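You operate a simulated robot arm through the tools that you are given. There is no shell and no other tool.

Carry out the task below with a simulated two-armed robot. There is one attempt and no reset: what you move stays moved.

## Task
Test the converter's red stop button, then clear the trip.
Fine: RUN, push the button in, pull it out again, RESET.

It is judged by the outcome, as a careful person would: the job done as asked, and still so three seconds after it is handed in. It fails if anything else is knocked over, pushed out of place, dropped, spilled or broken.

## Robot
Two 7-joint arms with fingered hands on one trunk that stands fixed in place. Base frame: the origin is at the foot of the trunk, x ahead of it, y to its left, z up. Lengths are in mm, angles in rad, forces in N, time in s.
The left shoulder is at [21, 208, 1248], the right one opposite. With the tool pointing down near the work surface each hand reaches from about 100 to 740 mm from the base axis, measured 20 degrees to its own side. Payload 5 kg a hand.
Tool frame (each hand has its own): the origin (TCP) lies between the finger pads and is the grasp point; the fingertips stand 48 mm ahead of it; z points along the fingers, y is the line along which they close. Largest opening 160 mm; the body of the gripper starts 56 mm behind the TCP. The gripper is a hand of 4 fingers: y runs from the thumb to the fingers, the wrist lies at [-26, -142, -252] in the tool frame, and closing takes about 1.5 s.
Orientation is told as [roll, pitch, yaw] about the base's x, y, z axes, in that order, counted from this pose: with the fingers straight down and the wrist toward the robot, the tool's x, y and z point along [0, 1, 0], [1, 0, 0] and [0, 0, -1] of the base frame.

## Interface
- The arms move only by the tool move_arm. It takes "left_commands", "right_commands" or both (then of equal length, played together; a hand with none holds still); each is a list of rows, each an object (a shift or turn left out is 0, a gripper value left out holds the last) with "dp": the shift along the tool's x, y, z in mm, a list of three; "turn": the turn, a rotation vector about the tool's x, y, z in rad, a list of three; "claw": the opening, from 0 (shut) to 1 (fully open). In form: [{"dp": [dx, dy, dz], "turn": [ax, ay, az], "claw": claw}, ...]. A call has 1 to 20 rows; each row shifts and turns the commanded pose from where the row before left it, along the tool's axes as they then stand. Rows are played at 5 a second. More than 50 mm and 0.15 rad between two rows, or a gripper value outside its range, and nothing of the call is played. Where a pose cannot be reached the arm comes as near as it can. A force on the tool above 40 N (or 10 N above the force at the start of the call, whichever is more), or a blocked arm, ends the call early, and 0.2 s more pass. Each finger travels about 108 mm/s and halts on what it meets, pressing with about 24 N; the grip force reading is that of the motor and also rises with nothing between the fingers. The clock runs only during rows and for 0.2 s after the last one: add rows that do not move to give the fingers time. The reply holds the time, the measured pose of the TCP, the force on the tool along the base axes, the opening and the grip force, in the units named above and with some noise, with the torque about the TCP (base axes, N m) and any sound that the robot's microphone picked up.
- Cameras (640 x 400 px; columns grow to the right, rows downward): "scene" is now at [89.6, 7.9, 1420.9]; the picture's right is [0.09, -1.00, 0.00], its down [-0.72, -0.06, -0.69] and it looks along [0.69, 0.06, -0.72] (base axes); focal length 310 px, centre (320, 200). "left" rides on the left gripper at [-87, -133, -189] in its tool frame; the picture's right is [-0.83, -0.26, 0.49], its down [0.51, -0.71, 0.49] and it looks along [0.22, 0.66, 0.72] (tool axes); focal length 238 px, centre (320, 200). "right" rides on the right gripper at [87, -132, -189] in its tool frame; the picture's right is [-0.83, 0.26, -0.49], its down [-0.51, -0.71, 0.49] and it looks along [-0.22, 0.66, 0.72] (tool axes); focal length 238 px, centre (320, 200). There is no depth. A picture from a camera that has moved, and an enlarged one, comes with that camera's place and axes in the base frame and with its lens.
- capture(camera): a new picture of that camera. No time passes.
- lift_body(by): slides the trunk up (or, below 0, down) by that many mm; the arms and the scene camera ride with it, the base frame stays. It gives what a move gives, with no picture.
- grasp_type(shape, hand): the hand has 4 fingers and takes this shape, open, in about a second: jaw (thumb against the fingers, like two jaws); tri (thumb and two fingers); tip (a fingertip pinch); poke (one finger out to press); point (the index stretched); flat (the hand flat); cup (the hand cupped); fist (a fist). The gripper value then closes the fingers along that shape, each until it touches; the sizes above hold for jaw. It gives what a move gives, with no picture.
- pan_tilt(pan, tilt): turns the head with the scene camera to pan (to the left, within 1.501 rad either way) and tilt (down, from -0.506 to 1.204), counted from straight ahead of the robot. It gives what a move gives.
- inspect(camera, box): a new picture of the part [left, top, right, bottom] of that camera's present view, enlarged. No time passes.
- hand_in(): hands the job in; it is judged then, once.

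Places have to be worked out from the pictures, the camera data and where the tool is seen. Open the grippers and draw the arms clear of the work before you hand the job in, unless the task says otherwise.

The tools are called after "Call:" as a command line: name --argument value ..., lists and objects as JSON in quotes. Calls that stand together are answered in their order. move_arm: Moves the arms, as the interface text tells. Its arguments: {"type":"object","properties":{"left_commands":{"type":"array","items":{"type":"object","properties":{"dp":{"type":"array","items":{"type":"number"}},"turn":{"type":"array","items":{"type":"number"}},"claw":{"type":"number"}}}},"right_commands":{"type":"array","items":{"type":"object","properties":{"dp":{"type":"array","items":{"type":"number"}},"turn":{"type":"array","items":{"type":"number"}},"claw":{"type":"number"}}}}},"required":[]} The other tools are called the same way: lift_body (by) slides the trunk up or down; grasp_type (shape, hand) gives the hand a shape; pan_tilt (pan, tilt) turns the head that bears the scene camera; capture (camera) takes a picture; inspect (camera, box) takes an enlarged picture of a part of a camera's view; hand_in () hands the job in.

At the start:

```text
time_s: 0.0
left_tool_pos: [626.5, 360.9, 918.0]
left_ee_rot: [0.001, -0.002, 0.0]
left_contact_force: [0.6, 0.6, -1.0]
left_ft_torque: [-0.04, 0.0, 0.01]
left_grip_width: 159.7
left_grip_force: 0.0
left_shape: jaw
right_tool_pos: [631.5, -294.8, 1003.5]
right_ee_rot: [0.001, 0.0, -0.001]
right_contact_force: [0.7, 0.6, 1.0]
right_ft_torque: [0.0, 0.01, -0.02]
right_grip_width: 159.8
right_grip_force: 0.1
right_shape: jaw
trunk travel left (down, up): [-250.0, 440.0]
head pan, tilt: [0.089, 0.81]
```

scene: 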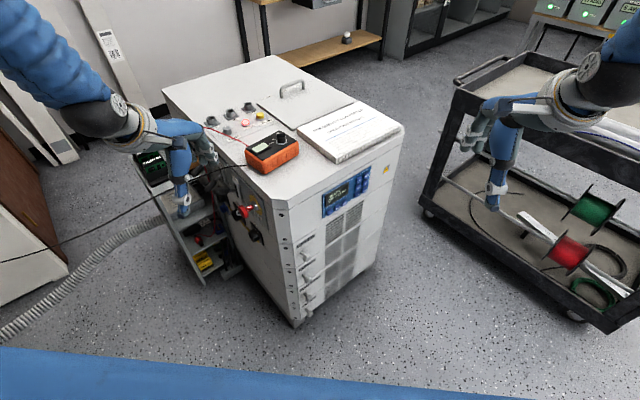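
right: 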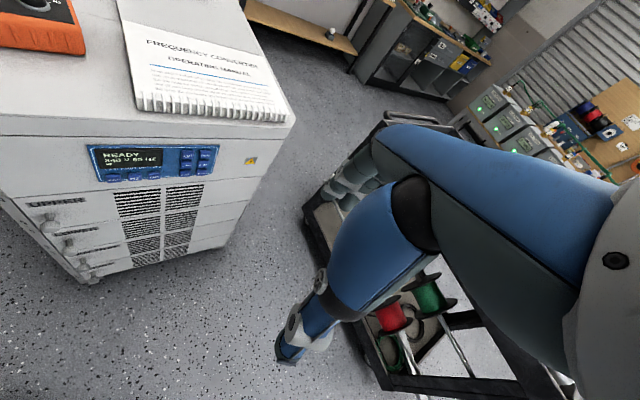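
left: 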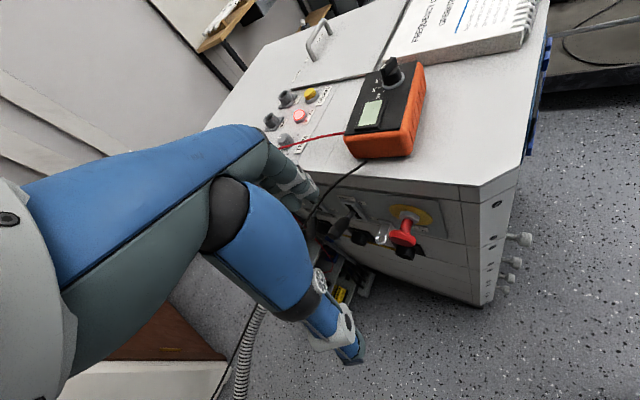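

I'll begin by looking closely at the converter's panel, the top controls and the left side from the present cameras.

Call:
inspect --camera "scene" --box '[180, 80, 300, 155]'

Call:
inspect --camera "right" --box '[80, 130, 280, 255]'

Call:
inspect --camera "left" --box '[240, 70, 400, 170]'

Call:
inspect --camera "left" --box '[300, 180, 460, 280]'

Call:
inspect --camera "scene" --box '[220, 160, 420, 285]'

```text
5.33 times, centred on (240, 118) of scene
camera zoom: at [89.6, 7.9, 1420.9], right [0.09, -1.0, 0.0], down [-0.72, -0.06, -0.69], along [0.69, 0.06, -0.72], focal length 1656 px, centre (747, 640)
```

zoom: 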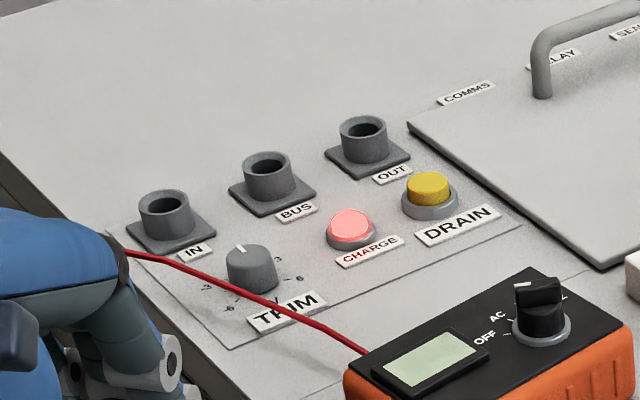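

```text
3.20 times, centred on (180, 192) of right
camera zoom: at [499.1, -207.7, 1193.3], right [0.26, -0.83, 0.49], down [-0.71, -0.51, -0.49], along [0.66, -0.22, -0.72], focal length 763 px, centre (768, 224)
```

zoom: 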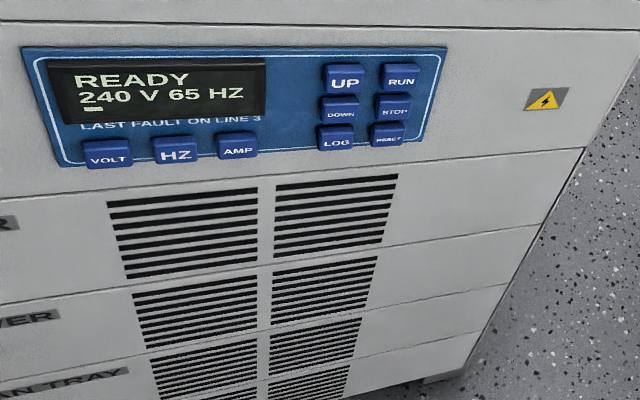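

```text
4.00 times, centred on (320, 120) of left
camera zoom: at [492.5, 274.6, 1107.4], right [-0.26, -0.83, -0.49], down [-0.71, 0.51, -0.49], along [0.66, 0.22, -0.72], focal length 953 px, centre (320, 520)
```

zoom: 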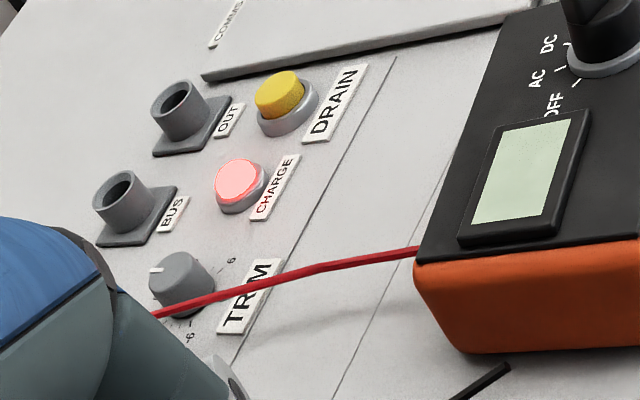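

```text
4.00 times, centred on (380, 230) of left
camera zoom: at [492.5, 274.6, 1107.4], right [-0.26, -0.83, -0.49], down [-0.71, 0.51, -0.49], along [0.66, 0.22, -0.72], focal length 953 px, centre (80, 80)
```

zoom: 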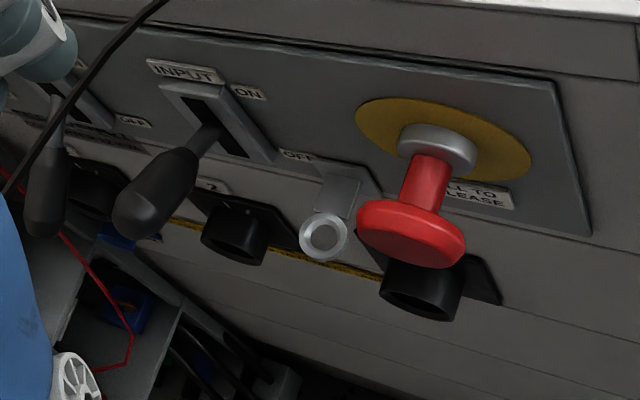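

```text
3.20 times, centred on (320, 222) of scene
camera zoom: at [89.6, 7.9, 1420.9], right [0.09, -1.0, 0.0], down [-0.72, -0.06, -0.69], along [0.69, 0.06, -0.72], focal length 994 px, centre (320, 128)
```

zoom: 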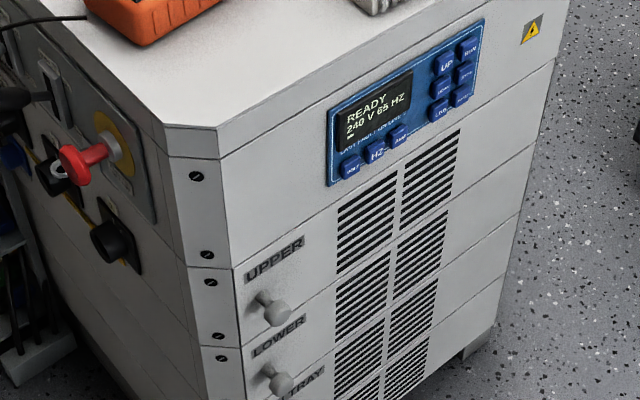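

The red mushroom button sits on the converter's left side (about [680, 265, 740]) and RUN/RESET are on the blue front panel (RUN near [826, -73, 773]). I'll turn the head a little to see the left side and look at the cables.

Call:
inspect --camera "scene" --box '[80, 110, 300, 250]'

Call:
inspect --camera "left" --box '[220, 180, 440, 320]'

Call:
inspect --camera "scene" --box '[315, 155, 395, 205]'

Call:
pan_tilt --pan 0.5 --tilt 0.8

Call:
capture --camera "scene"

```text
2.86 times, centred on (190, 180) of scene
camera zoom: at [89.6, 7.9, 1420.9], right [0.09, -1.0, 0.0], down [-0.72, -0.06, -0.69], along [0.69, 0.06, -0.72], focal length 887 px, centre (691, 257)
```

zoom: 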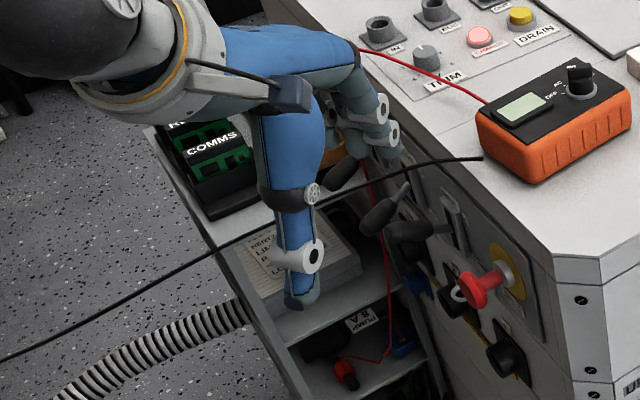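

```text
2.86 times, centred on (330, 250) of left
camera zoom: at [492.5, 274.6, 1107.4], right [-0.26, -0.83, -0.49], down [-0.71, 0.51, -0.49], along [0.66, 0.22, -0.72], focal length 681 px, centre (291, 57)
```

zoom: 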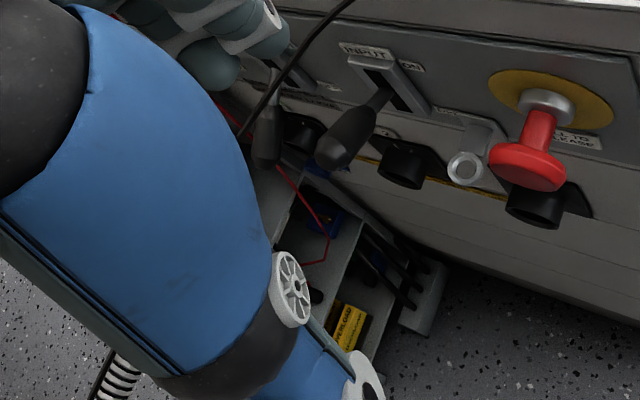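

```text
8.00 times, centred on (355, 180) of scene
camera zoom: at [89.6, 7.9, 1420.9], right [0.09, -1.0, 0.0], down [-0.72, -0.06, -0.69], along [0.69, 0.06, -0.72], focal length 2484 px, centre (40, 360)
```

zoom: 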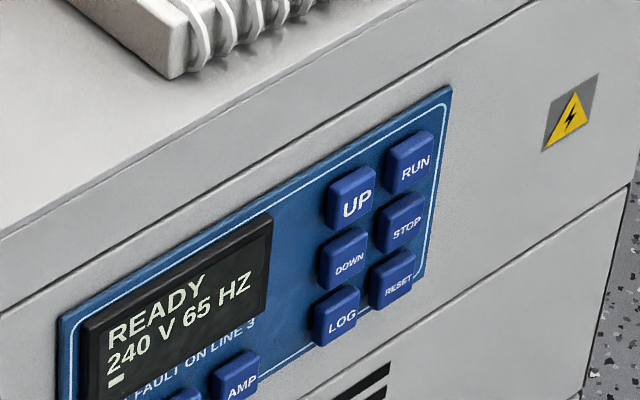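

```text
time_s: 0.9
left_tool_pos: [625.2, 360.4, 919.8]
left_ee_rot: [0.002, -0.001, 0.0]
left_contact_force: [0.0, -0.4, 0.0]
left_ft_torque: [-0.01, -0.04, 0.0]
left_grip_width: 159.8
left_grip_force: 0.1
left_shape: jaw
right_tool_pos: [630.9, -295.1, 1004.1]
right_ee_rot: [0.001, 0.0, 0.001]
right_contact_force: [-0.8, 0.4, -0.2]
right_ft_torque: [0.0, -0.01, 0.01]
right_grip_width: 159.4
right_grip_force: 0.0
right_shape: jaw
trunk travel left (down, up): [-250.0, 440.0]
head pan, tilt: [0.499, 0.799]
```

```text
taken
camera scene: at [80.6, 39.3, 1421.7], right [0.48, -0.88, 0.0], down [-0.63, -0.34, -0.7], along [0.61, 0.33, -0.72], focal length 310 px, centre (320, 200)
```

scene: 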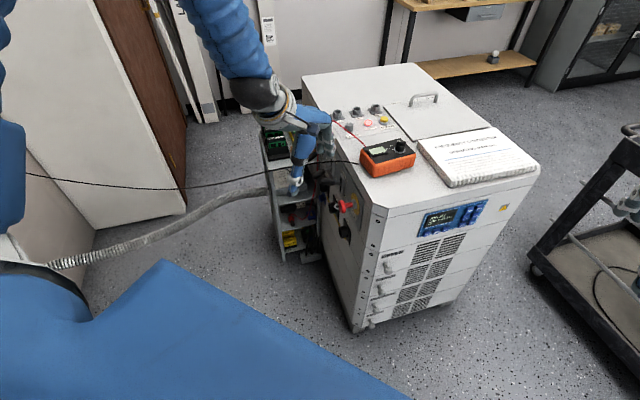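

The black meter lead seems to run off to the left past the left hand. I'll look farther left to find where it goes, and zoom on the hand area.

Call:
inspect --camera "scene" --box '[240, 110, 400, 210]'

Call:
inspect --camera "scene" --box '[0, 120, 240, 270]'

Call:
pan_tilt --pan 1.1 --tilt 0.7

Call:
capture --camera "scene"

```text
4.00 times, centred on (320, 160) of scene
camera zoom: at [80.6, 39.3, 1421.7], right [0.48, -0.88, 0.0], down [-0.63, -0.34, -0.7], along [0.61, 0.33, -0.72], focal length 1242 px, centre (320, 360)
```

zoom: 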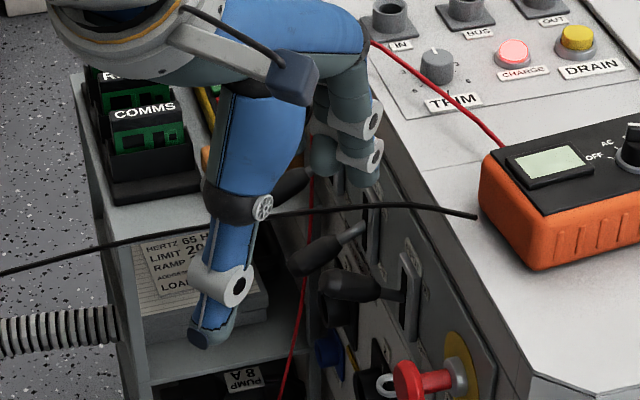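

```text
2.67 times, centred on (120, 195) of scene
camera zoom: at [80.6, 39.3, 1421.7], right [0.48, -0.88, 0.0], down [-0.63, -0.34, -0.7], along [0.61, 0.33, -0.72], focal length 828 px, centre (853, 213)
```

zoom: 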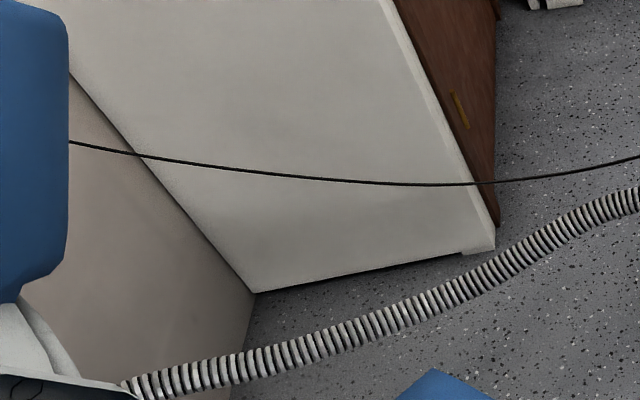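

```text
time_s: 1.9
left_tool_pos: [626.3, 361.3, 918.8]
left_ee_rot: [0.0, 0.001, 0.001]
left_contact_force: [-0.6, 0.4, 0.3]
left_ft_torque: [0.03, -0.02, 0.02]
left_grip_width: 159.6
left_grip_force: 0.0
left_shape: jaw
right_tool_pos: [631.1, -295.2, 1003.8]
right_ee_rot: [-0.001, -0.001, 0.0]
right_contact_force: [-0.4, -0.5, 0.0]
right_ft_torque: [0.02, -0.01, 0.01]
right_grip_width: 159.7
right_grip_force: 0.0
right_shape: jaw
trunk travel left (down, up): [-250.0, 440.0]
head pan, tilt: [1.1, 0.7]
```

```text
taken
camera scene: at [48.4, 76.4, 1429.9], right [0.89, -0.45, 0.0], down [-0.29, -0.57, -0.76], along [0.35, 0.68, -0.64], focal length 310 px, centre (320, 200)
```

scene: 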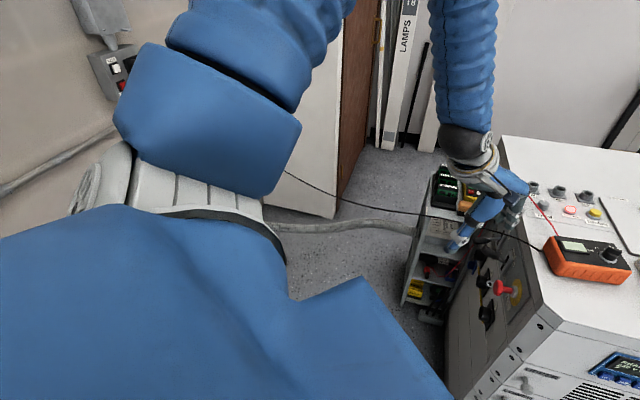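

The black lead runs from the meter's corner (≈[723, 266, 872]) in mid-air to the far left, passing close to the left fingers. I'll raise the left hand straight up, clear of it, and put the right hand into the poke shape.

Call:
move_arm --left_commands '[{"dp": [0, 0, -40]}, {"dp": [0, 0, -40]}, {"dp": [0, 0, -40]}, {"dp": [0, 0, -40]}]'

Call:
grasp_type --shape "poke" --hand "right"

Call:
pan_tilt --pan 0.1 --tilt 0.75

Call:
capture --camera "scene"

Call:
capture --camera "left"

Call:
capture --camera "right"

```text
time_s: 2.9
left_tool_pos: [625.7, 359.8, 1079.3]
left_ee_rot: [-0.001, 0.002, -0.001]
left_contact_force: [-1.4, -0.6, -1.0]
left_ft_torque: [0.05, -0.1, 0.0]
left_grip_width: 159.8
left_grip_force: 0.1
left_shape: jaw
right_tool_pos: [630.4, -294.5, 1003.9]
right_ee_rot: [0.0, 0.0, -0.002]
right_contact_force: [0.0, -0.1, 0.3]
right_ft_torque: [0.01, -0.07, 0.02]
right_grip_width: 159.7
right_grip_force: 0.0
right_shape: jaw
trunk travel left (down, up): [-250.0, 440.0]
head pan, tilt: [1.1, 0.7]
```

```text
time_s: 3.8
left_tool_pos: [627.5, 360.5, 1078.1]
left_ee_rot: [0.0, 0.0, -0.001]
left_contact_force: [-0.1, 0.0, 0.2]
left_ft_torque: [0.04, -0.03, 0.02]
left_grip_width: 159.6
left_grip_force: 0.1
left_shape: jaw
right_tool_pos: [630.5, -294.4, 1003.4]
right_ee_rot: [0.0, -0.002, 0.0]
right_contact_force: [-0.1, 0.5, 0.2]
right_ft_torque: [0.03, -0.01, 0.0]
right_grip_width: 0.0
right_grip_force: 0.0
right_shape: poke
trunk travel left (down, up): [-250.0, 440.0]
head pan, tilt: [1.1, 0.7]
```

```text
time_s: 5.0
left_tool_pos: [626.3, 359.8, 1078.3]
left_ee_rot: [-0.001, -0.001, 0.0]
left_contact_force: [-0.3, -0.1, -0.1]
left_ft_torque: [-0.01, 0.0, -0.03]
left_grip_width: 159.8
left_grip_force: 0.0
left_shape: jaw
right_tool_pos: [631.5, -295.6, 1003.9]
right_ee_rot: [0.0, 0.0, 0.0]
right_contact_force: [0.5, -0.7, -0.5]
right_ft_torque: [0.01, -0.03, -0.03]
right_grip_width: 0.0
right_grip_force: 0.0
right_shape: poke
trunk travel left (down, up): [-250.0, 440.0]
head pan, tilt: [0.099, 0.75]
```

```text
taken
camera scene: at [92.1, 9.0, 1425.7], right [0.1, -0.99, 0.0], down [-0.68, -0.07, -0.73], along [0.73, 0.07, -0.68], focal length 310 px, centre (320, 200)
```

scene: 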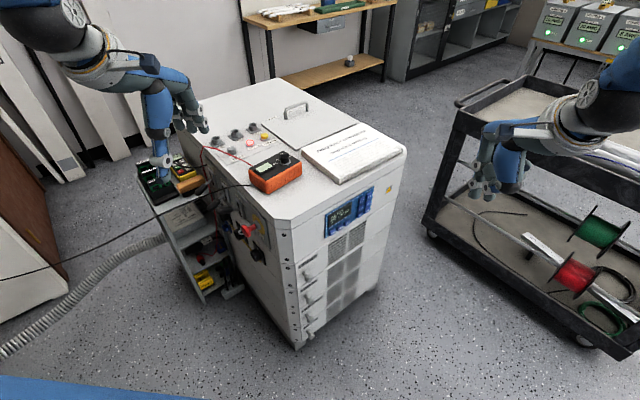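

```text
taken
camera left: at [493.6, 273.4, 1266.7], right [-0.26, -0.83, -0.49], down [-0.71, 0.51, -0.49], along [0.66, 0.22, -0.72], focal length 238 px, centre (320, 200)
```

left: 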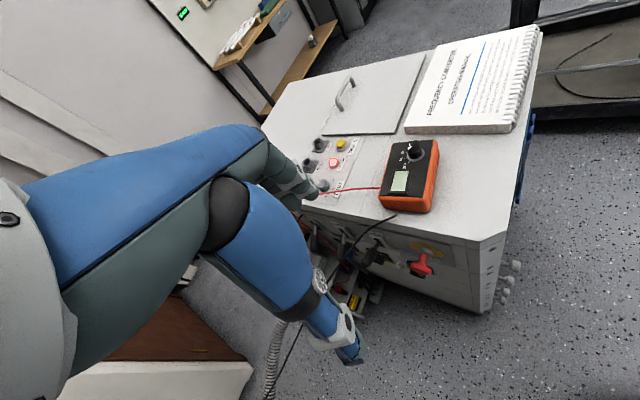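

```text
taken
camera right: at [499.0, -207.7, 1193.3], right [0.26, -0.83, 0.49], down [-0.71, -0.51, -0.49], along [0.66, -0.22, -0.72], focal length 238 px, centre (320, 200)
```

right: 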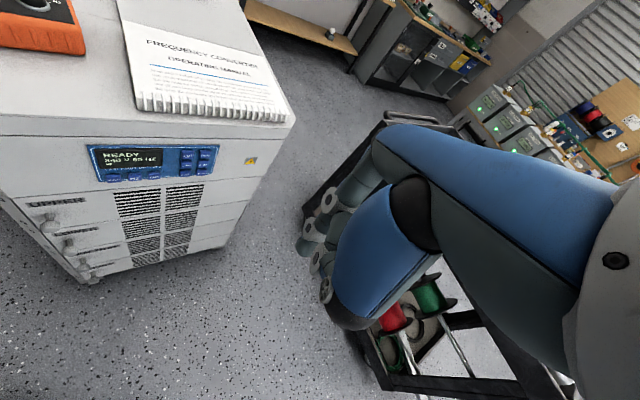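

The lead hung free as the left hand rose. I'll zoom in on the right hand to find the poking fingertip.

Call:
inspect --camera "scene" --box '[440, 80, 600, 220]'

Call:
inspect --camera "right" --box '[270, 140, 460, 340]'

Call:
inspect --camera "left" --box '[280, 180, 500, 330]'

```text
2.86 times, centred on (520, 150) of scene
camera zoom: at [92.1, 9.0, 1425.7], right [0.1, -0.99, 0.0], down [-0.68, -0.07, -0.73], along [0.73, 0.07, -0.68], focal length 887 px, centre (-251, 343)
```

zoom: 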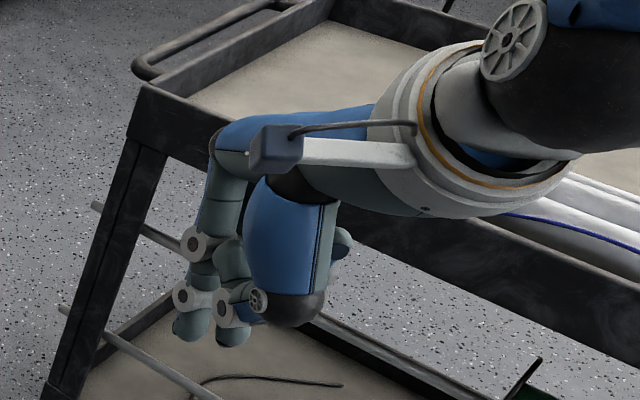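

```text
2.00 times, centred on (365, 240) of right
camera zoom: at [499.0, -207.7, 1193.3], right [0.26, -0.83, 0.49], down [-0.71, -0.51, -0.49], along [0.66, -0.22, -0.72], focal length 477 px, centre (230, 120)
```

zoom: 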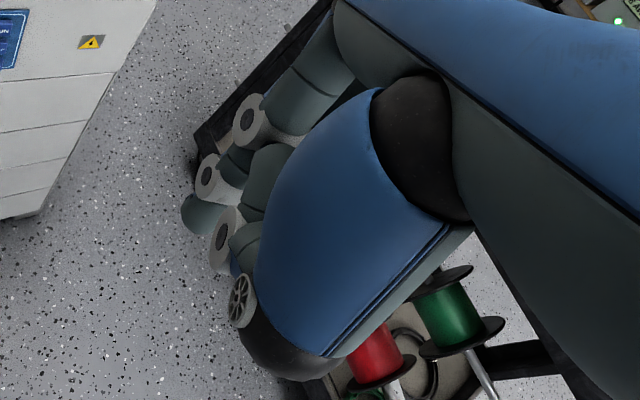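

```text
2.67 times, centred on (390, 255) of left
camera zoom: at [493.6, 273.4, 1266.7], right [-0.26, -0.83, -0.49], down [-0.71, 0.51, -0.49], along [0.66, 0.22, -0.72], focal length 636 px, centre (133, 53)
```

zoom: 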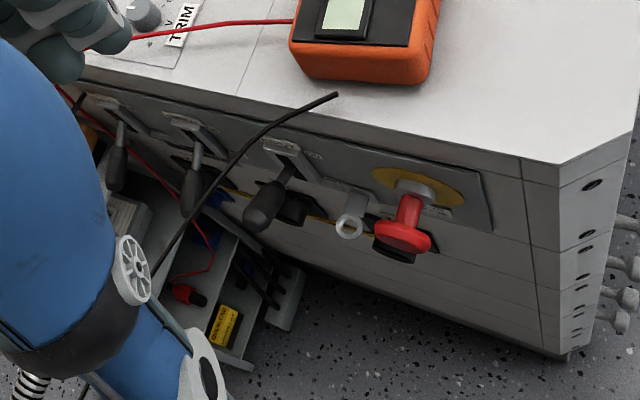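

I'll enlarge the right hand more to decide which finger is stretched.

Call:
inspect --camera "scene" --box '[468, 120, 548, 210]'

Call:
inspect --camera "right" --box '[280, 170, 400, 340]'

Call:
grasp_type --shape "point" --hand "right"

Call:
inspect --camera "scene" --box '[440, 80, 600, 220]'

Call:
inspect --camera "right" --box '[250, 140, 440, 360]'

```text
4.44 times, centred on (508, 165) of scene
camera zoom: at [92.1, 9.0, 1425.7], right [0.1, -0.99, 0.0], down [-0.68, -0.07, -0.73], along [0.73, 0.07, -0.68], focal length 1380 px, centre (-516, 356)
```

zoom: 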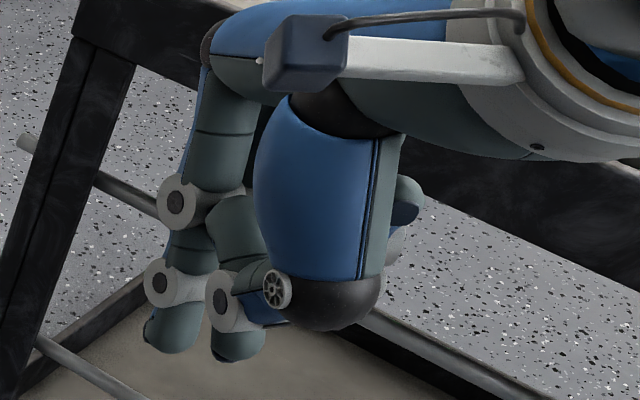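

```text
2.35 times, centred on (340, 255) of right
camera zoom: at [499.0, -207.7, 1193.3], right [0.26, -0.83, 0.49], down [-0.71, -0.51, -0.49], along [0.66, -0.22, -0.72], focal length 561 px, centre (273, 71)
```

zoom: 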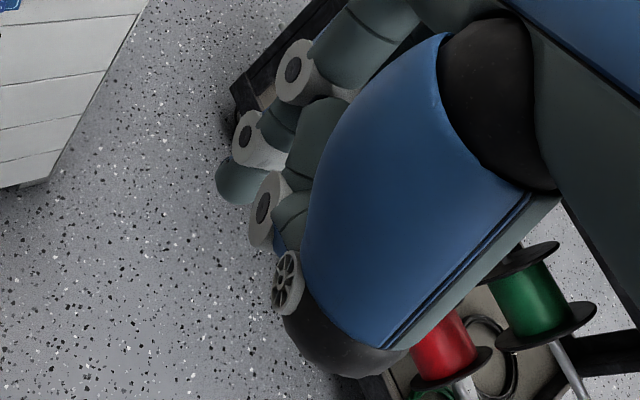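

```text
time_s: 5.9
left_tool_pos: [626.3, 359.7, 1077.7]
left_ee_rot: [-0.001, 0.0, 0.001]
left_contact_force: [-0.7, -0.5, -1.4]
left_ft_torque: [0.02, 0.01, 0.0]
left_grip_width: 159.7
left_grip_force: 0.1
left_shape: jaw
right_tool_pos: [630.9, -294.6, 1003.7]
right_ee_rot: [0.0, 0.0, -0.001]
right_contact_force: [-0.2, -0.2, 0.9]
right_ft_torque: [0.03, 0.01, 0.02]
right_grip_width: 0.0
right_grip_force: 0.0
right_shape: point
trunk travel left (down, up): [-250.0, 440.0]
head pan, tilt: [0.099, 0.75]
```

```text
2.86 times, centred on (520, 150) of scene
camera zoom: at [92.2, 9.0, 1425.7], right [0.1, -1.0, 0.0], down [-0.68, -0.07, -0.73], along [0.73, 0.07, -0.68], focal length 887 px, centre (-251, 343)
```

zoom: 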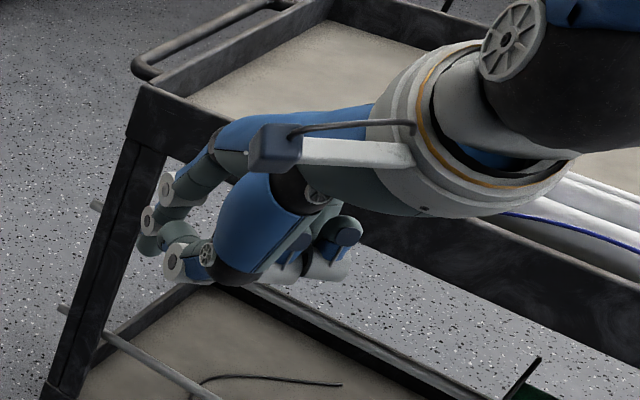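

```text
1.82 times, centred on (345, 250) of right
camera zoom: at [499.1, -207.7, 1193.3], right [0.26, -0.83, 0.49], down [-0.71, -0.51, -0.49], along [0.66, -0.22, -0.72], focal length 433 px, centre (274, 109)
```

zoom: 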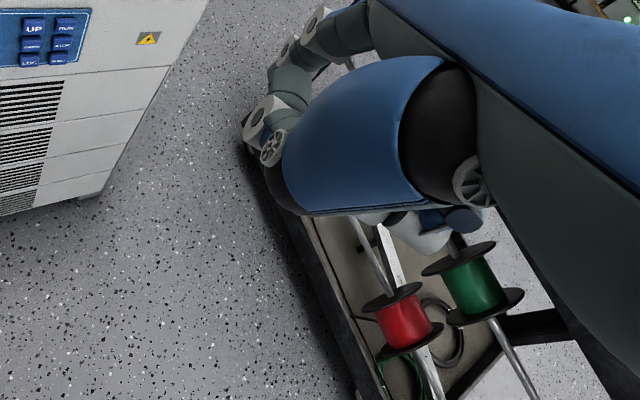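

Both shapes curl toward the tool's z; I'll go back to poke and turn the right hand in free air (yaw left, fingers raised forward) toward the pressing orientation, where the scene camera can see the finger better.

Call:
grasp_type --shape "poke" --hand "right"

Call:
move_arm --right_commands '[{"turn": [0, 0, -0.14]}, {"turn": [0, 0, -0.14]}, {"turn": [0, 0, -0.14]}, {"turn": [0, 0, -0.14]}, {"turn": [-0.14, 0, 0]}, {"turn": [-0.14, 0, 0]}, {"turn": [-0.14, 0, 0]}, {"turn": [-0.14, 0, 0]}, {"turn": [-0.14, 0, 0]}]'

Call:
capture --camera "scene"

Call:
inspect --camera "scene" --box '[420, 60, 620, 220]'

Call:
capture --camera "right"

```text
time_s: 6.8
left_tool_pos: [626.4, 359.7, 1078.6]
left_ee_rot: [-0.001, 0.001, 0.0]
left_contact_force: [0.4, 0.0, -0.1]
left_ft_torque: [0.0, 0.03, 0.0]
left_grip_width: 159.7
left_grip_force: 0.1
left_shape: jaw
right_tool_pos: [631.1, -295.2, 1004.3]
right_ee_rot: [-0.001, 0.0, 0.0]
right_contact_force: [0.3, 0.2, -0.2]
right_ft_torque: [-0.01, -0.01, -0.04]
right_grip_width: 0.0
right_grip_force: 0.0
right_shape: poke
trunk travel left (down, up): [-250.0, 440.0]
head pan, tilt: [0.099, 0.75]
```

```text
time_s: 8.8
left_tool_pos: [626.2, 358.1, 1078.4]
left_ee_rot: [0.001, 0.001, 0.001]
left_contact_force: [-1.4, -0.7, 0.4]
left_ft_torque: [0.09, 0.01, -0.03]
left_grip_width: 159.9
left_grip_force: 0.1
left_shape: jaw
right_tool_pos: [631.7, -295.5, 1004.2]
right_ee_rot: [-0.001, -0.703, 0.558]
right_contact_force: [1.5, -0.5, 1.3]
right_ft_torque: [-0.08, 0.11, 0.08]
right_grip_width: 0.1
right_grip_force: 0.0
right_shape: poke
trunk travel left (down, up): [-250.0, 440.0]
head pan, tilt: [0.099, 0.75]
```

```text
taken
camera scene: at [92.0, 7.7, 1425.7], right [0.1, -1.0, 0.0], down [-0.68, -0.07, -0.73], along [0.73, 0.07, -0.68], focal length 310 px, centre (320, 200)
```

scene: 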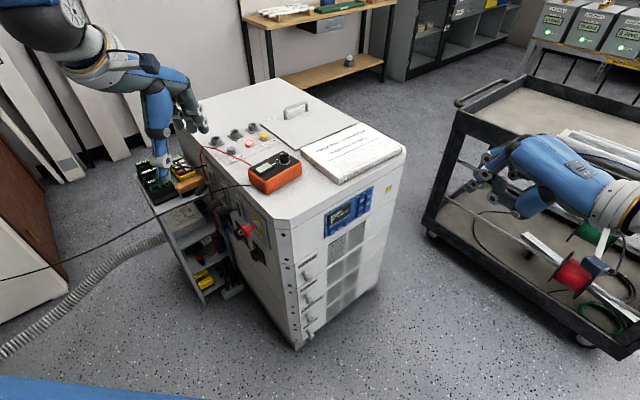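

```text
2.50 times, centred on (520, 140) of scene
camera zoom: at [92.0, 7.7, 1425.7], right [0.1, -1.0, 0.0], down [-0.68, -0.07, -0.73], along [0.73, 0.07, -0.68], focal length 776 px, centre (-180, 350)
```

zoom: 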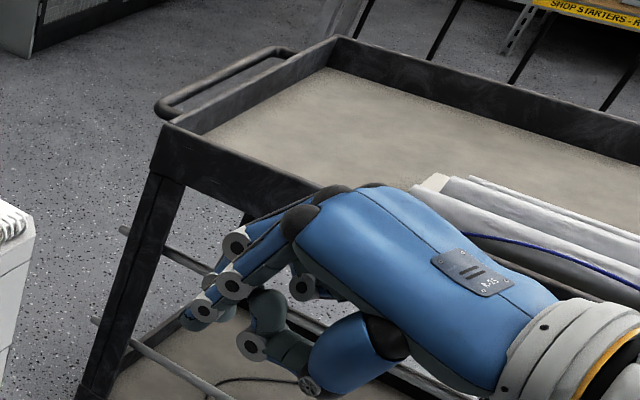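

```text
taken
camera right: at [396.1, -340.4, 1063.3], right [0.34, -0.77, 0.54], down [0.08, -0.55, -0.83], along [0.94, 0.33, -0.13], focal length 238 px, centre (320, 200)
```

right: 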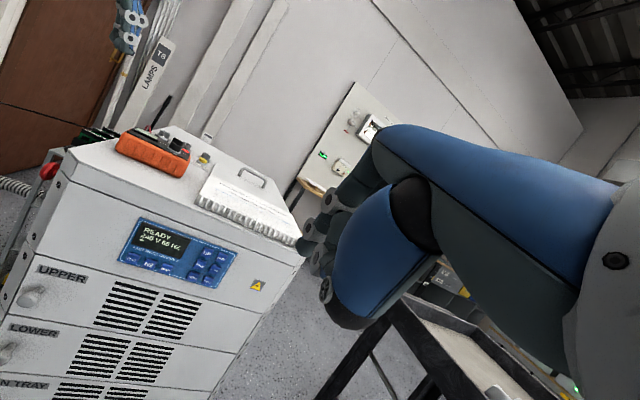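

The hand is now tilted and turned; I'll zoom in on the fingers from the scene camera.

Call:
inspect --camera "scene" --box '[460, 120, 560, 225]'

Call:
inspect --camera "right" --box '[280, 160, 400, 340]'

```text
3.81 times, centred on (510, 172) of scene
camera zoom: at [92.0, 7.7, 1425.7], right [0.1, -1.0, 0.0], down [-0.68, -0.07, -0.73], along [0.73, 0.07, -0.68], focal length 1183 px, centre (-404, 305)
```

zoom: 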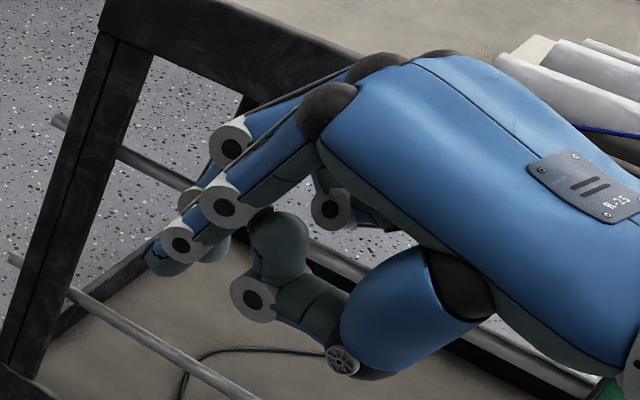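

```text
2.22 times, centred on (340, 250) of right
camera zoom: at [396.1, -340.4, 1063.3], right [0.34, -0.77, 0.54], down [0.08, -0.55, -0.83], along [0.94, 0.33, -0.13], focal length 530 px, centre (276, 89)
```

zoom: 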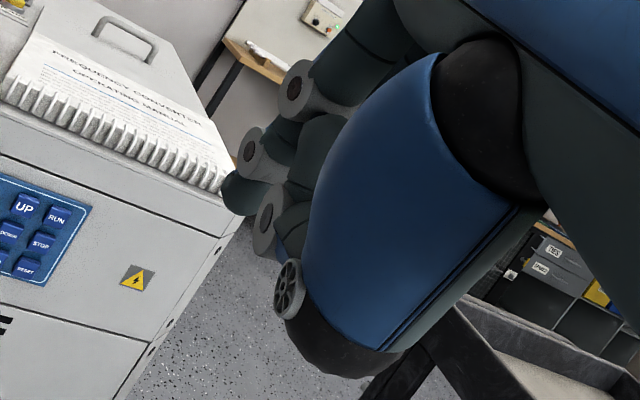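

The index tip in poke sits at about (22, -5, 36) in the right tool frame, with the middle finger just behind it on the right. RUN needs a lower shoulder, so I'll pull the left hand back and up first, then lower the trunk.

Call:
move_arm --left_commands '[{"dp": [0, 0, -40]}, {"dp": [0, -20, -40]}, {"dp": [0, -40, -20]}, {"dp": [0, -40, 0]}, {"dp": [0, -40, 0]}, {"dp": [0, -20, 0]}]'

Call:
lift_body --by -200

Call:
capture --camera "scene"

Call:
capture --camera "right"

Call:
capture --camera "left"

```text
time_s: 10.2
left_tool_pos: [498.6, 358.1, 1163.0]
left_ee_rot: [0.0, 0.002, 0.0]
left_contact_force: [1.3, 1.0, -0.3]
left_ft_torque: [-0.08, 0.01, 0.0]
left_grip_width: 159.7
left_grip_force: 0.1
left_shape: jaw
left hand out of reach, approached as far as the arm can: row 3
right_tool_pos: [631.6, -294.9, 1004.3]
right_ee_rot: [0.0, -0.701, 0.562]
right_contact_force: [-0.6, 0.3, -0.2]
right_ft_torque: [-0.09, 0.02, -0.04]
right_grip_width: 0.1
right_grip_force: 0.1
right_shape: poke
trunk travel left (down, up): [-250.0, 440.0]
head pan, tilt: [0.099, 0.75]
```

```text
time_s: 12.4
left_tool_pos: [500.0, 358.5, 963.0]
left_ee_rot: [0.0, 0.0, -0.001]
left_contact_force: [0.4, 0.8, 0.4]
left_ft_torque: [0.01, -0.02, 0.02]
left_grip_width: 159.9
left_grip_force: 0.0
left_shape: jaw
right_tool_pos: [630.7, -294.9, 804.2]
right_ee_rot: [0.0, -0.701, 0.56]
right_contact_force: [-0.1, 0.7, -0.2]
right_ft_torque: [-0.01, -0.01, -0.04]
right_grip_width: 0.0
right_grip_force: 0.0
right_shape: poke
trunk travel left (down, up): [-50.0, 640.0]
head pan, tilt: [0.099, 0.75]
```

```text
taken
camera scene: at [91.8, 8.8, 1225.9], right [0.1, -1.0, 0.0], down [-0.68, -0.07, -0.73], along [0.73, 0.07, -0.68], focal length 310 px, centre (320, 200)
```

scene: 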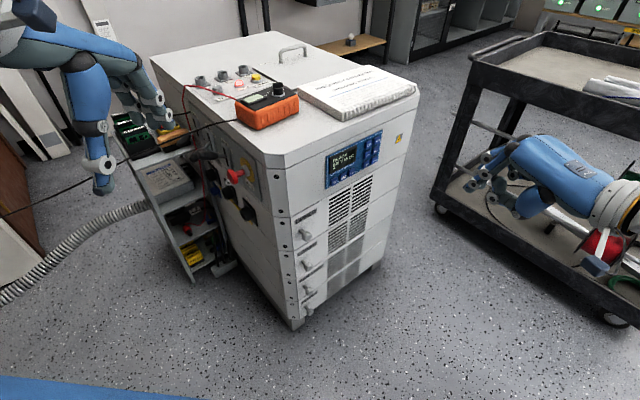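

```text
taken
camera right: at [395.9, -339.5, 863.9], right [0.34, -0.77, 0.54], down [0.08, -0.55, -0.83], along [0.94, 0.33, -0.13], focal length 238 px, centre (320, 200)
```

right: 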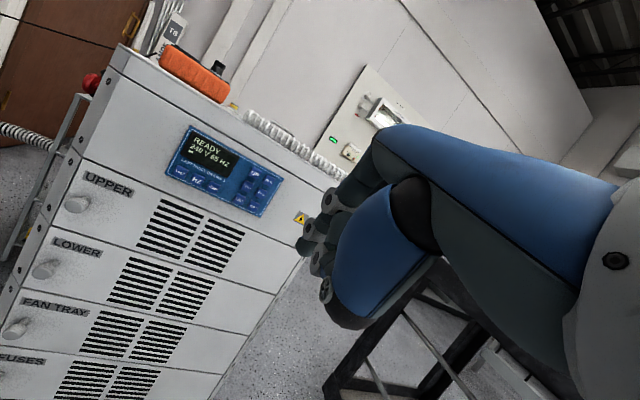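

```text
taken
camera left: at [366.5, 271.7, 1151.4], right [-0.26, -0.83, -0.49], down [-0.71, 0.51, -0.49], along [0.66, 0.22, -0.72], focal length 238 px, centre (320, 200)
```

left: 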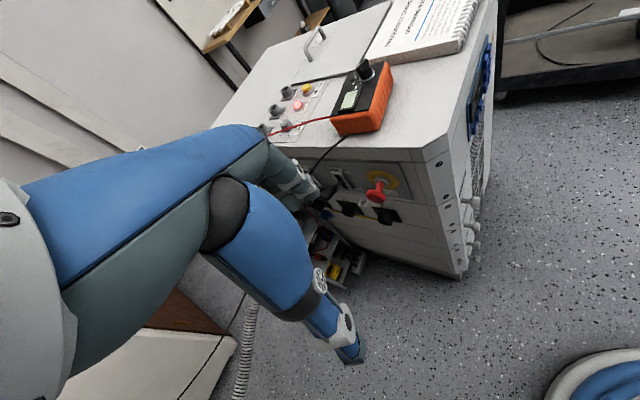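

With the trunk lowered, both cameras see the panel more squarely. I'll zoom in from both to fix the RUN and RESET keys more exactly.

Call:
inspect --camera "scene" --box '[316, 120, 396, 200]'

Call:
inspect --camera "right" --box '[150, 110, 310, 230]'

Call:
inspect --camera "scene" --box '[200, 130, 300, 230]'

Call:
inspect --camera "left" --box '[310, 130, 440, 240]'

```text
5.00 times, centred on (356, 160) of scene
camera zoom: at [91.8, 8.8, 1225.9], right [0.1, -1.0, 0.0], down [-0.68, -0.07, -0.73], along [0.73, 0.07, -0.68], focal length 1552 px, centre (140, 400)
```

zoom: 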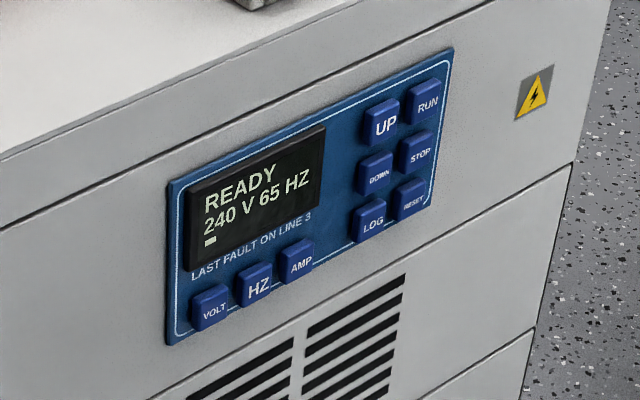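

```text
3.33 times, centred on (230, 170) of right
camera zoom: at [395.9, -339.5, 863.9], right [0.34, -0.77, 0.54], down [0.08, -0.55, -0.83], along [0.94, 0.33, -0.13], focal length 794 px, centre (620, 300)
```

zoom: 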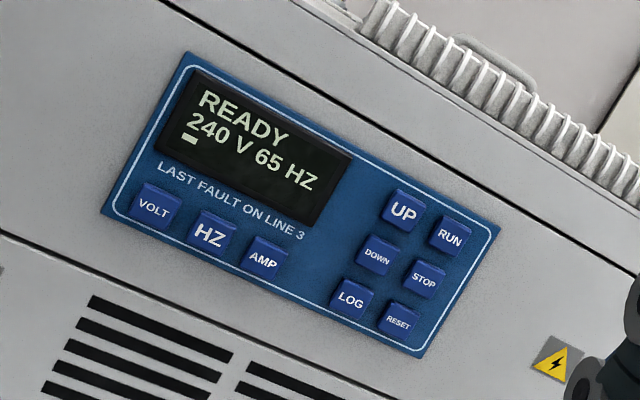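

```text
4.00 times, centred on (250, 180) of scene
camera zoom: at [91.8, 8.8, 1225.9], right [0.1, -1.0, 0.0], down [-0.68, -0.07, -0.73], along [0.73, 0.07, -0.68], focal length 1242 px, centre (600, 280)
```

zoom: 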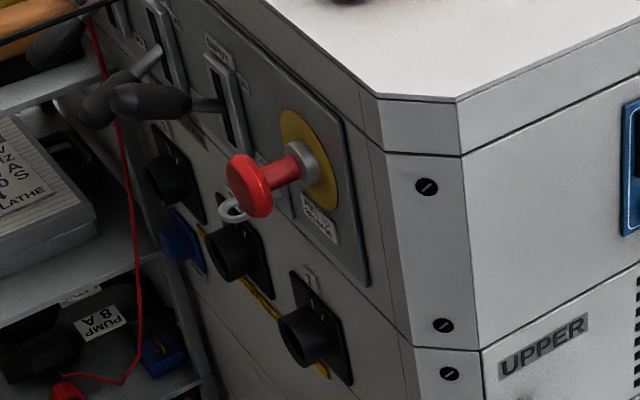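

```text
3.64 times, centred on (375, 185) of left
camera zoom: at [366.5, 271.7, 1151.4], right [-0.26, -0.83, -0.49], down [-0.71, 0.51, -0.49], along [0.66, 0.22, -0.72], focal length 867 px, centre (120, 254)
```

zoom: 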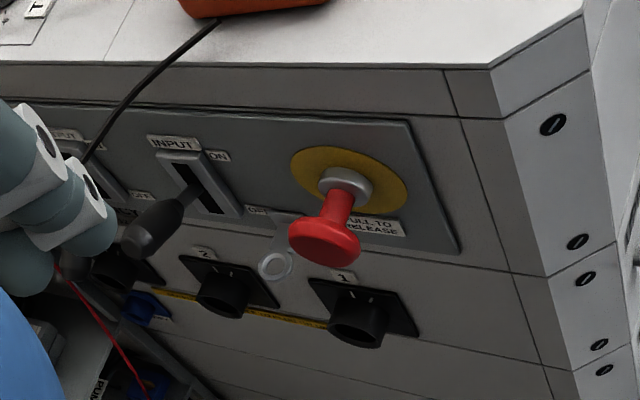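

RUN works out to about [823, -74, 775], RESET to [823, -72, 712], with the panel's inward normal about (0.705, 0.709, 0). I'll bring the right index tip to some 60 mm in front of RUN, moving along the panel normal.

Call:
move_arm --right_commands '[{"dp": [8.1, 25.7, 21.7]}, {"dp": [8.1, 25.7, 21.7]}, {"dp": [8.1, 25.7, 21.7]}, {"dp": [8.1, 25.7, 21.7]}, {"dp": [8.1, 25.7, 21.7]}, {"dp": [8.1, 25.7, 21.7]}, {"dp": [0, 0, 0]}]'

Call:
capture --camera "scene"

Call:
capture --camera "right"

Call:
inspect --camera "scene" --box '[320, 120, 440, 200]'

Call:
inspect --camera "right" --box '[200, 130, 380, 250]'

```text
time_s: 14.0
left_tool_pos: [500.8, 356.5, 962.4]
left_ee_rot: [0.0, 0.0, 0.0]
left_contact_force: [-0.4, -0.6, 0.7]
left_ft_torque: [-0.01, 0.03, 0.03]
left_grip_width: 160.0
left_grip_force: 0.1
left_shape: jaw
right_tool_pos: [778.4, -146.7, 803.9]
right_ee_rot: [-0.001, -0.701, 0.558]
right_contact_force: [-0.6, 0.1, -0.9]
right_ft_torque: [-0.02, -0.02, -0.02]
right_grip_width: 0.0
right_grip_force: 0.0
right_shape: poke
trunk travel left (down, up): [-50.0, 640.0]
head pan, tilt: [0.099, 0.75]
```

```text
taken
camera scene: at [91.9, 8.6, 1225.7], right [0.1, -1.0, 0.0], down [-0.68, -0.07, -0.73], along [0.73, 0.07, -0.68], focal length 310 px, centre (320, 200)
```

scene: 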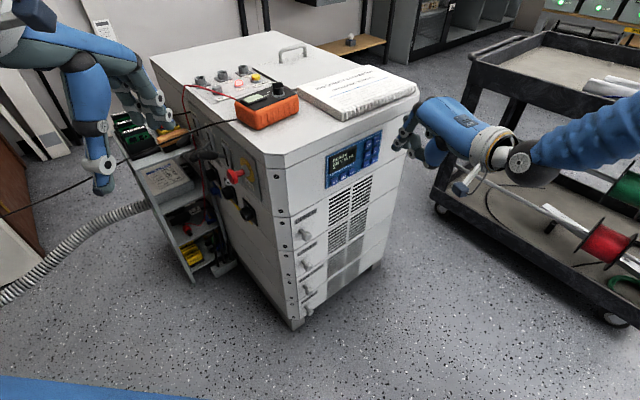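

```text
taken
camera right: at [542.7, -191.9, 863.3], right [0.34, -0.77, 0.54], down [0.08, -0.55, -0.83], along [0.94, 0.33, -0.13], focal length 238 px, centre (320, 200)
```

right: 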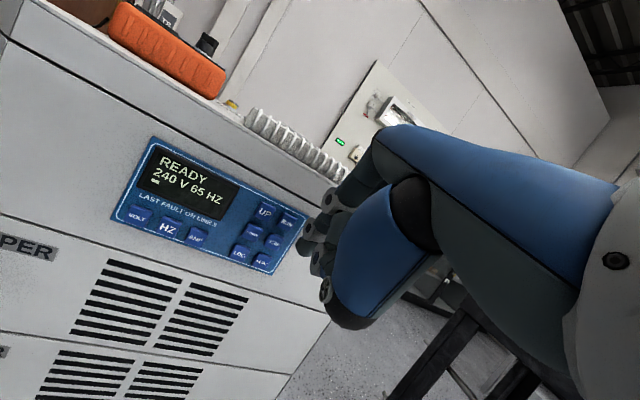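

```text
5.00 times, centred on (380, 160) of scene
camera zoom: at [91.9, 8.6, 1225.7], right [0.1, -1.0, 0.0], down [-0.68, -0.07, -0.73], along [0.73, 0.07, -0.68], focal length 1552 px, centre (20, 400)
```

zoom: 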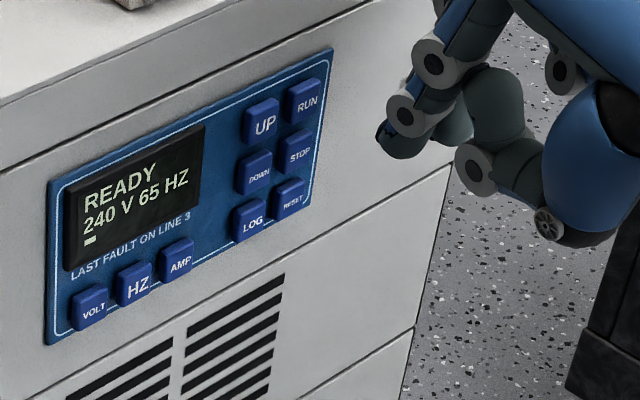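

```text
3.33 times, centred on (290, 190) of right
camera zoom: at [542.7, -191.9, 863.3], right [0.34, -0.77, 0.54], down [0.08, -0.55, -0.83], along [0.94, 0.33, -0.13], focal length 794 px, centre (420, 233)
```

zoom: 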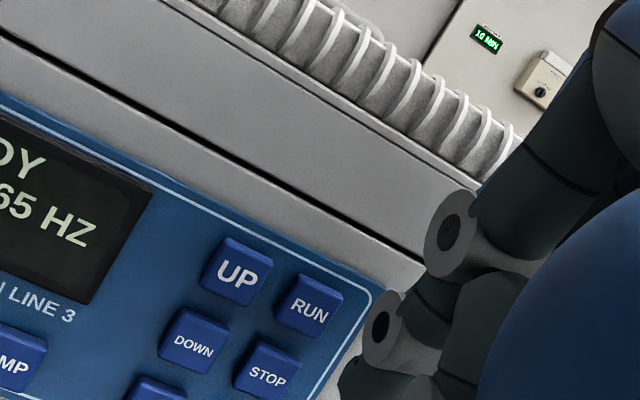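

The index tip sits ~59 mm out from RUN, within about 2 mm sideways and vertically. I'll advance 38 mm along the panel normal and check again.

Call:
move_arm --right_commands '[{"dp": [2.9, 9.4, 8.0]}, {"dp": [2.9, 9.4, 8.0]}, {"dp": [2.9, 9.4, 8.0]}, {"dp": [0, 0, 0]}]'

Call:
inspect --camera "scene" --box '[330, 110, 430, 180]'

Call:
inspect --camera "right" --box '[220, 150, 360, 270]'

```text
time_s: 15.0
left_tool_pos: [500.2, 357.9, 961.3]
left_ee_rot: [0.001, 0.0, 0.0]
left_contact_force: [1.8, 0.4, 0.6]
left_ft_torque: [-0.03, -0.01, -0.03]
left_grip_width: 160.0
left_grip_force: 0.1
left_shape: jaw
right_tool_pos: [801.7, -120.8, 803.9]
right_ee_rot: [0.0, -0.701, 0.558]
right_contact_force: [-0.2, -0.3, 0.0]
right_ft_torque: [0.0, 0.02, -0.01]
right_grip_width: 0.1
right_grip_force: 0.0
right_shape: poke
trunk travel left (down, up): [-50.0, 640.0]
head pan, tilt: [0.099, 0.75]
```

```text
5.71 times, centred on (380, 145) of scene
camera zoom: at [92.1, 8.7, 1225.7], right [0.1, -1.0, 0.0], down [-0.68, -0.07, -0.73], along [0.73, 0.07, -0.68], focal length 1774 px, centre (-23, 514)
```

zoom: 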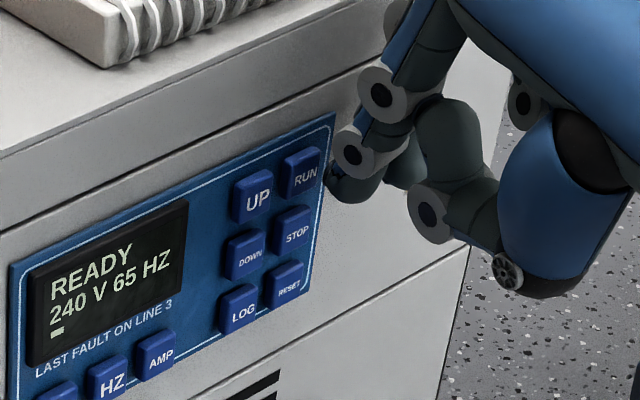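

```text
3.33 times, centred on (290, 210) of right
camera zoom: at [568.2, -165.3, 863.9], right [0.34, -0.77, 0.54], down [0.08, -0.55, -0.83], along [0.94, 0.33, -0.13], focal length 794 px, centre (420, 167)
```

zoom: 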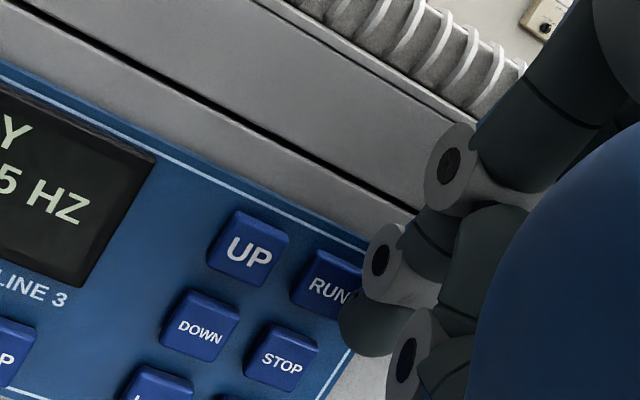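

The tip is now about 22 mm (centre) from RUN's face and lined up. I'll advance in small steps and watch the force, sound and display.

Call:
move_arm --right_commands '[{"dp": [0.91, 2.97, 2.52]}, {"dp": [0.91, 2.97, 2.52]}, {"dp": [0.91, 2.97, 2.52]}, {"dp": [0, 0, 0]}]'

Call:
inspect --camera "scene" --box '[330, 110, 430, 180]'

Call:
inspect --camera "right" --box '[200, 130, 360, 250]'

```text
time_s: 16.0
left_tool_pos: [499.9, 357.3, 962.5]
left_ee_rot: [-0.001, 0.0, 0.0]
left_contact_force: [-0.6, 0.6, -0.5]
left_ft_torque: [-0.01, 0.0, 0.02]
left_grip_width: 159.9
left_grip_force: 0.0
left_shape: jaw
right_tool_pos: [810.0, -112.9, 804.3]
right_ee_rot: [-0.001, -0.7, 0.559]
right_contact_force: [-3.6, -5.5, 1.9]
right_ft_torque: [-0.1, 0.06, 0.02]
right_grip_width: 0.1
right_grip_force: 0.0
right_shape: poke
trunk travel left (down, up): [-50.0, 640.0]
head pan, tilt: [0.099, 0.75]
heard: click
```

```text
5.71 times, centred on (380, 145) of scene
camera zoom: at [91.7, 8.5, 1225.7], right [0.1, -1.0, 0.0], down [-0.68, -0.07, -0.73], along [0.73, 0.07, -0.68], focal length 1774 px, centre (-23, 514)
```

zoom: 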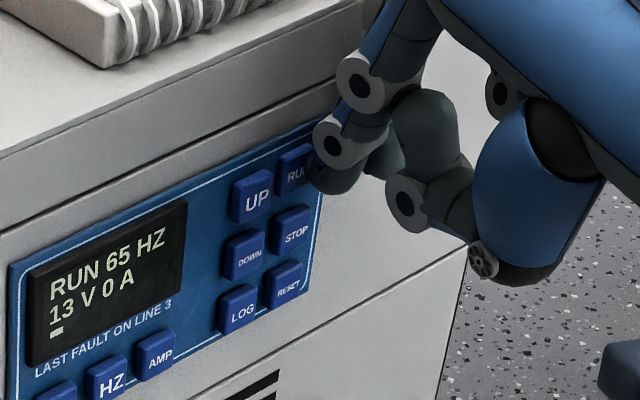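

```text
3.33 times, centred on (280, 190) of right
camera zoom: at [576.6, -156.7, 863.3], right [0.34, -0.77, 0.54], down [0.08, -0.55, -0.83], along [0.94, 0.33, -0.13], focal length 794 px, centre (453, 233)
```

zoom: 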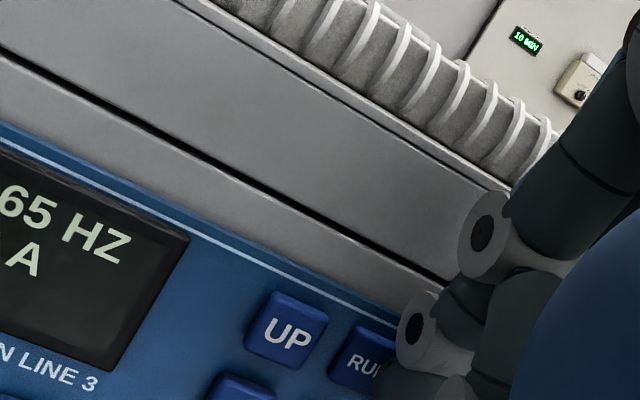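

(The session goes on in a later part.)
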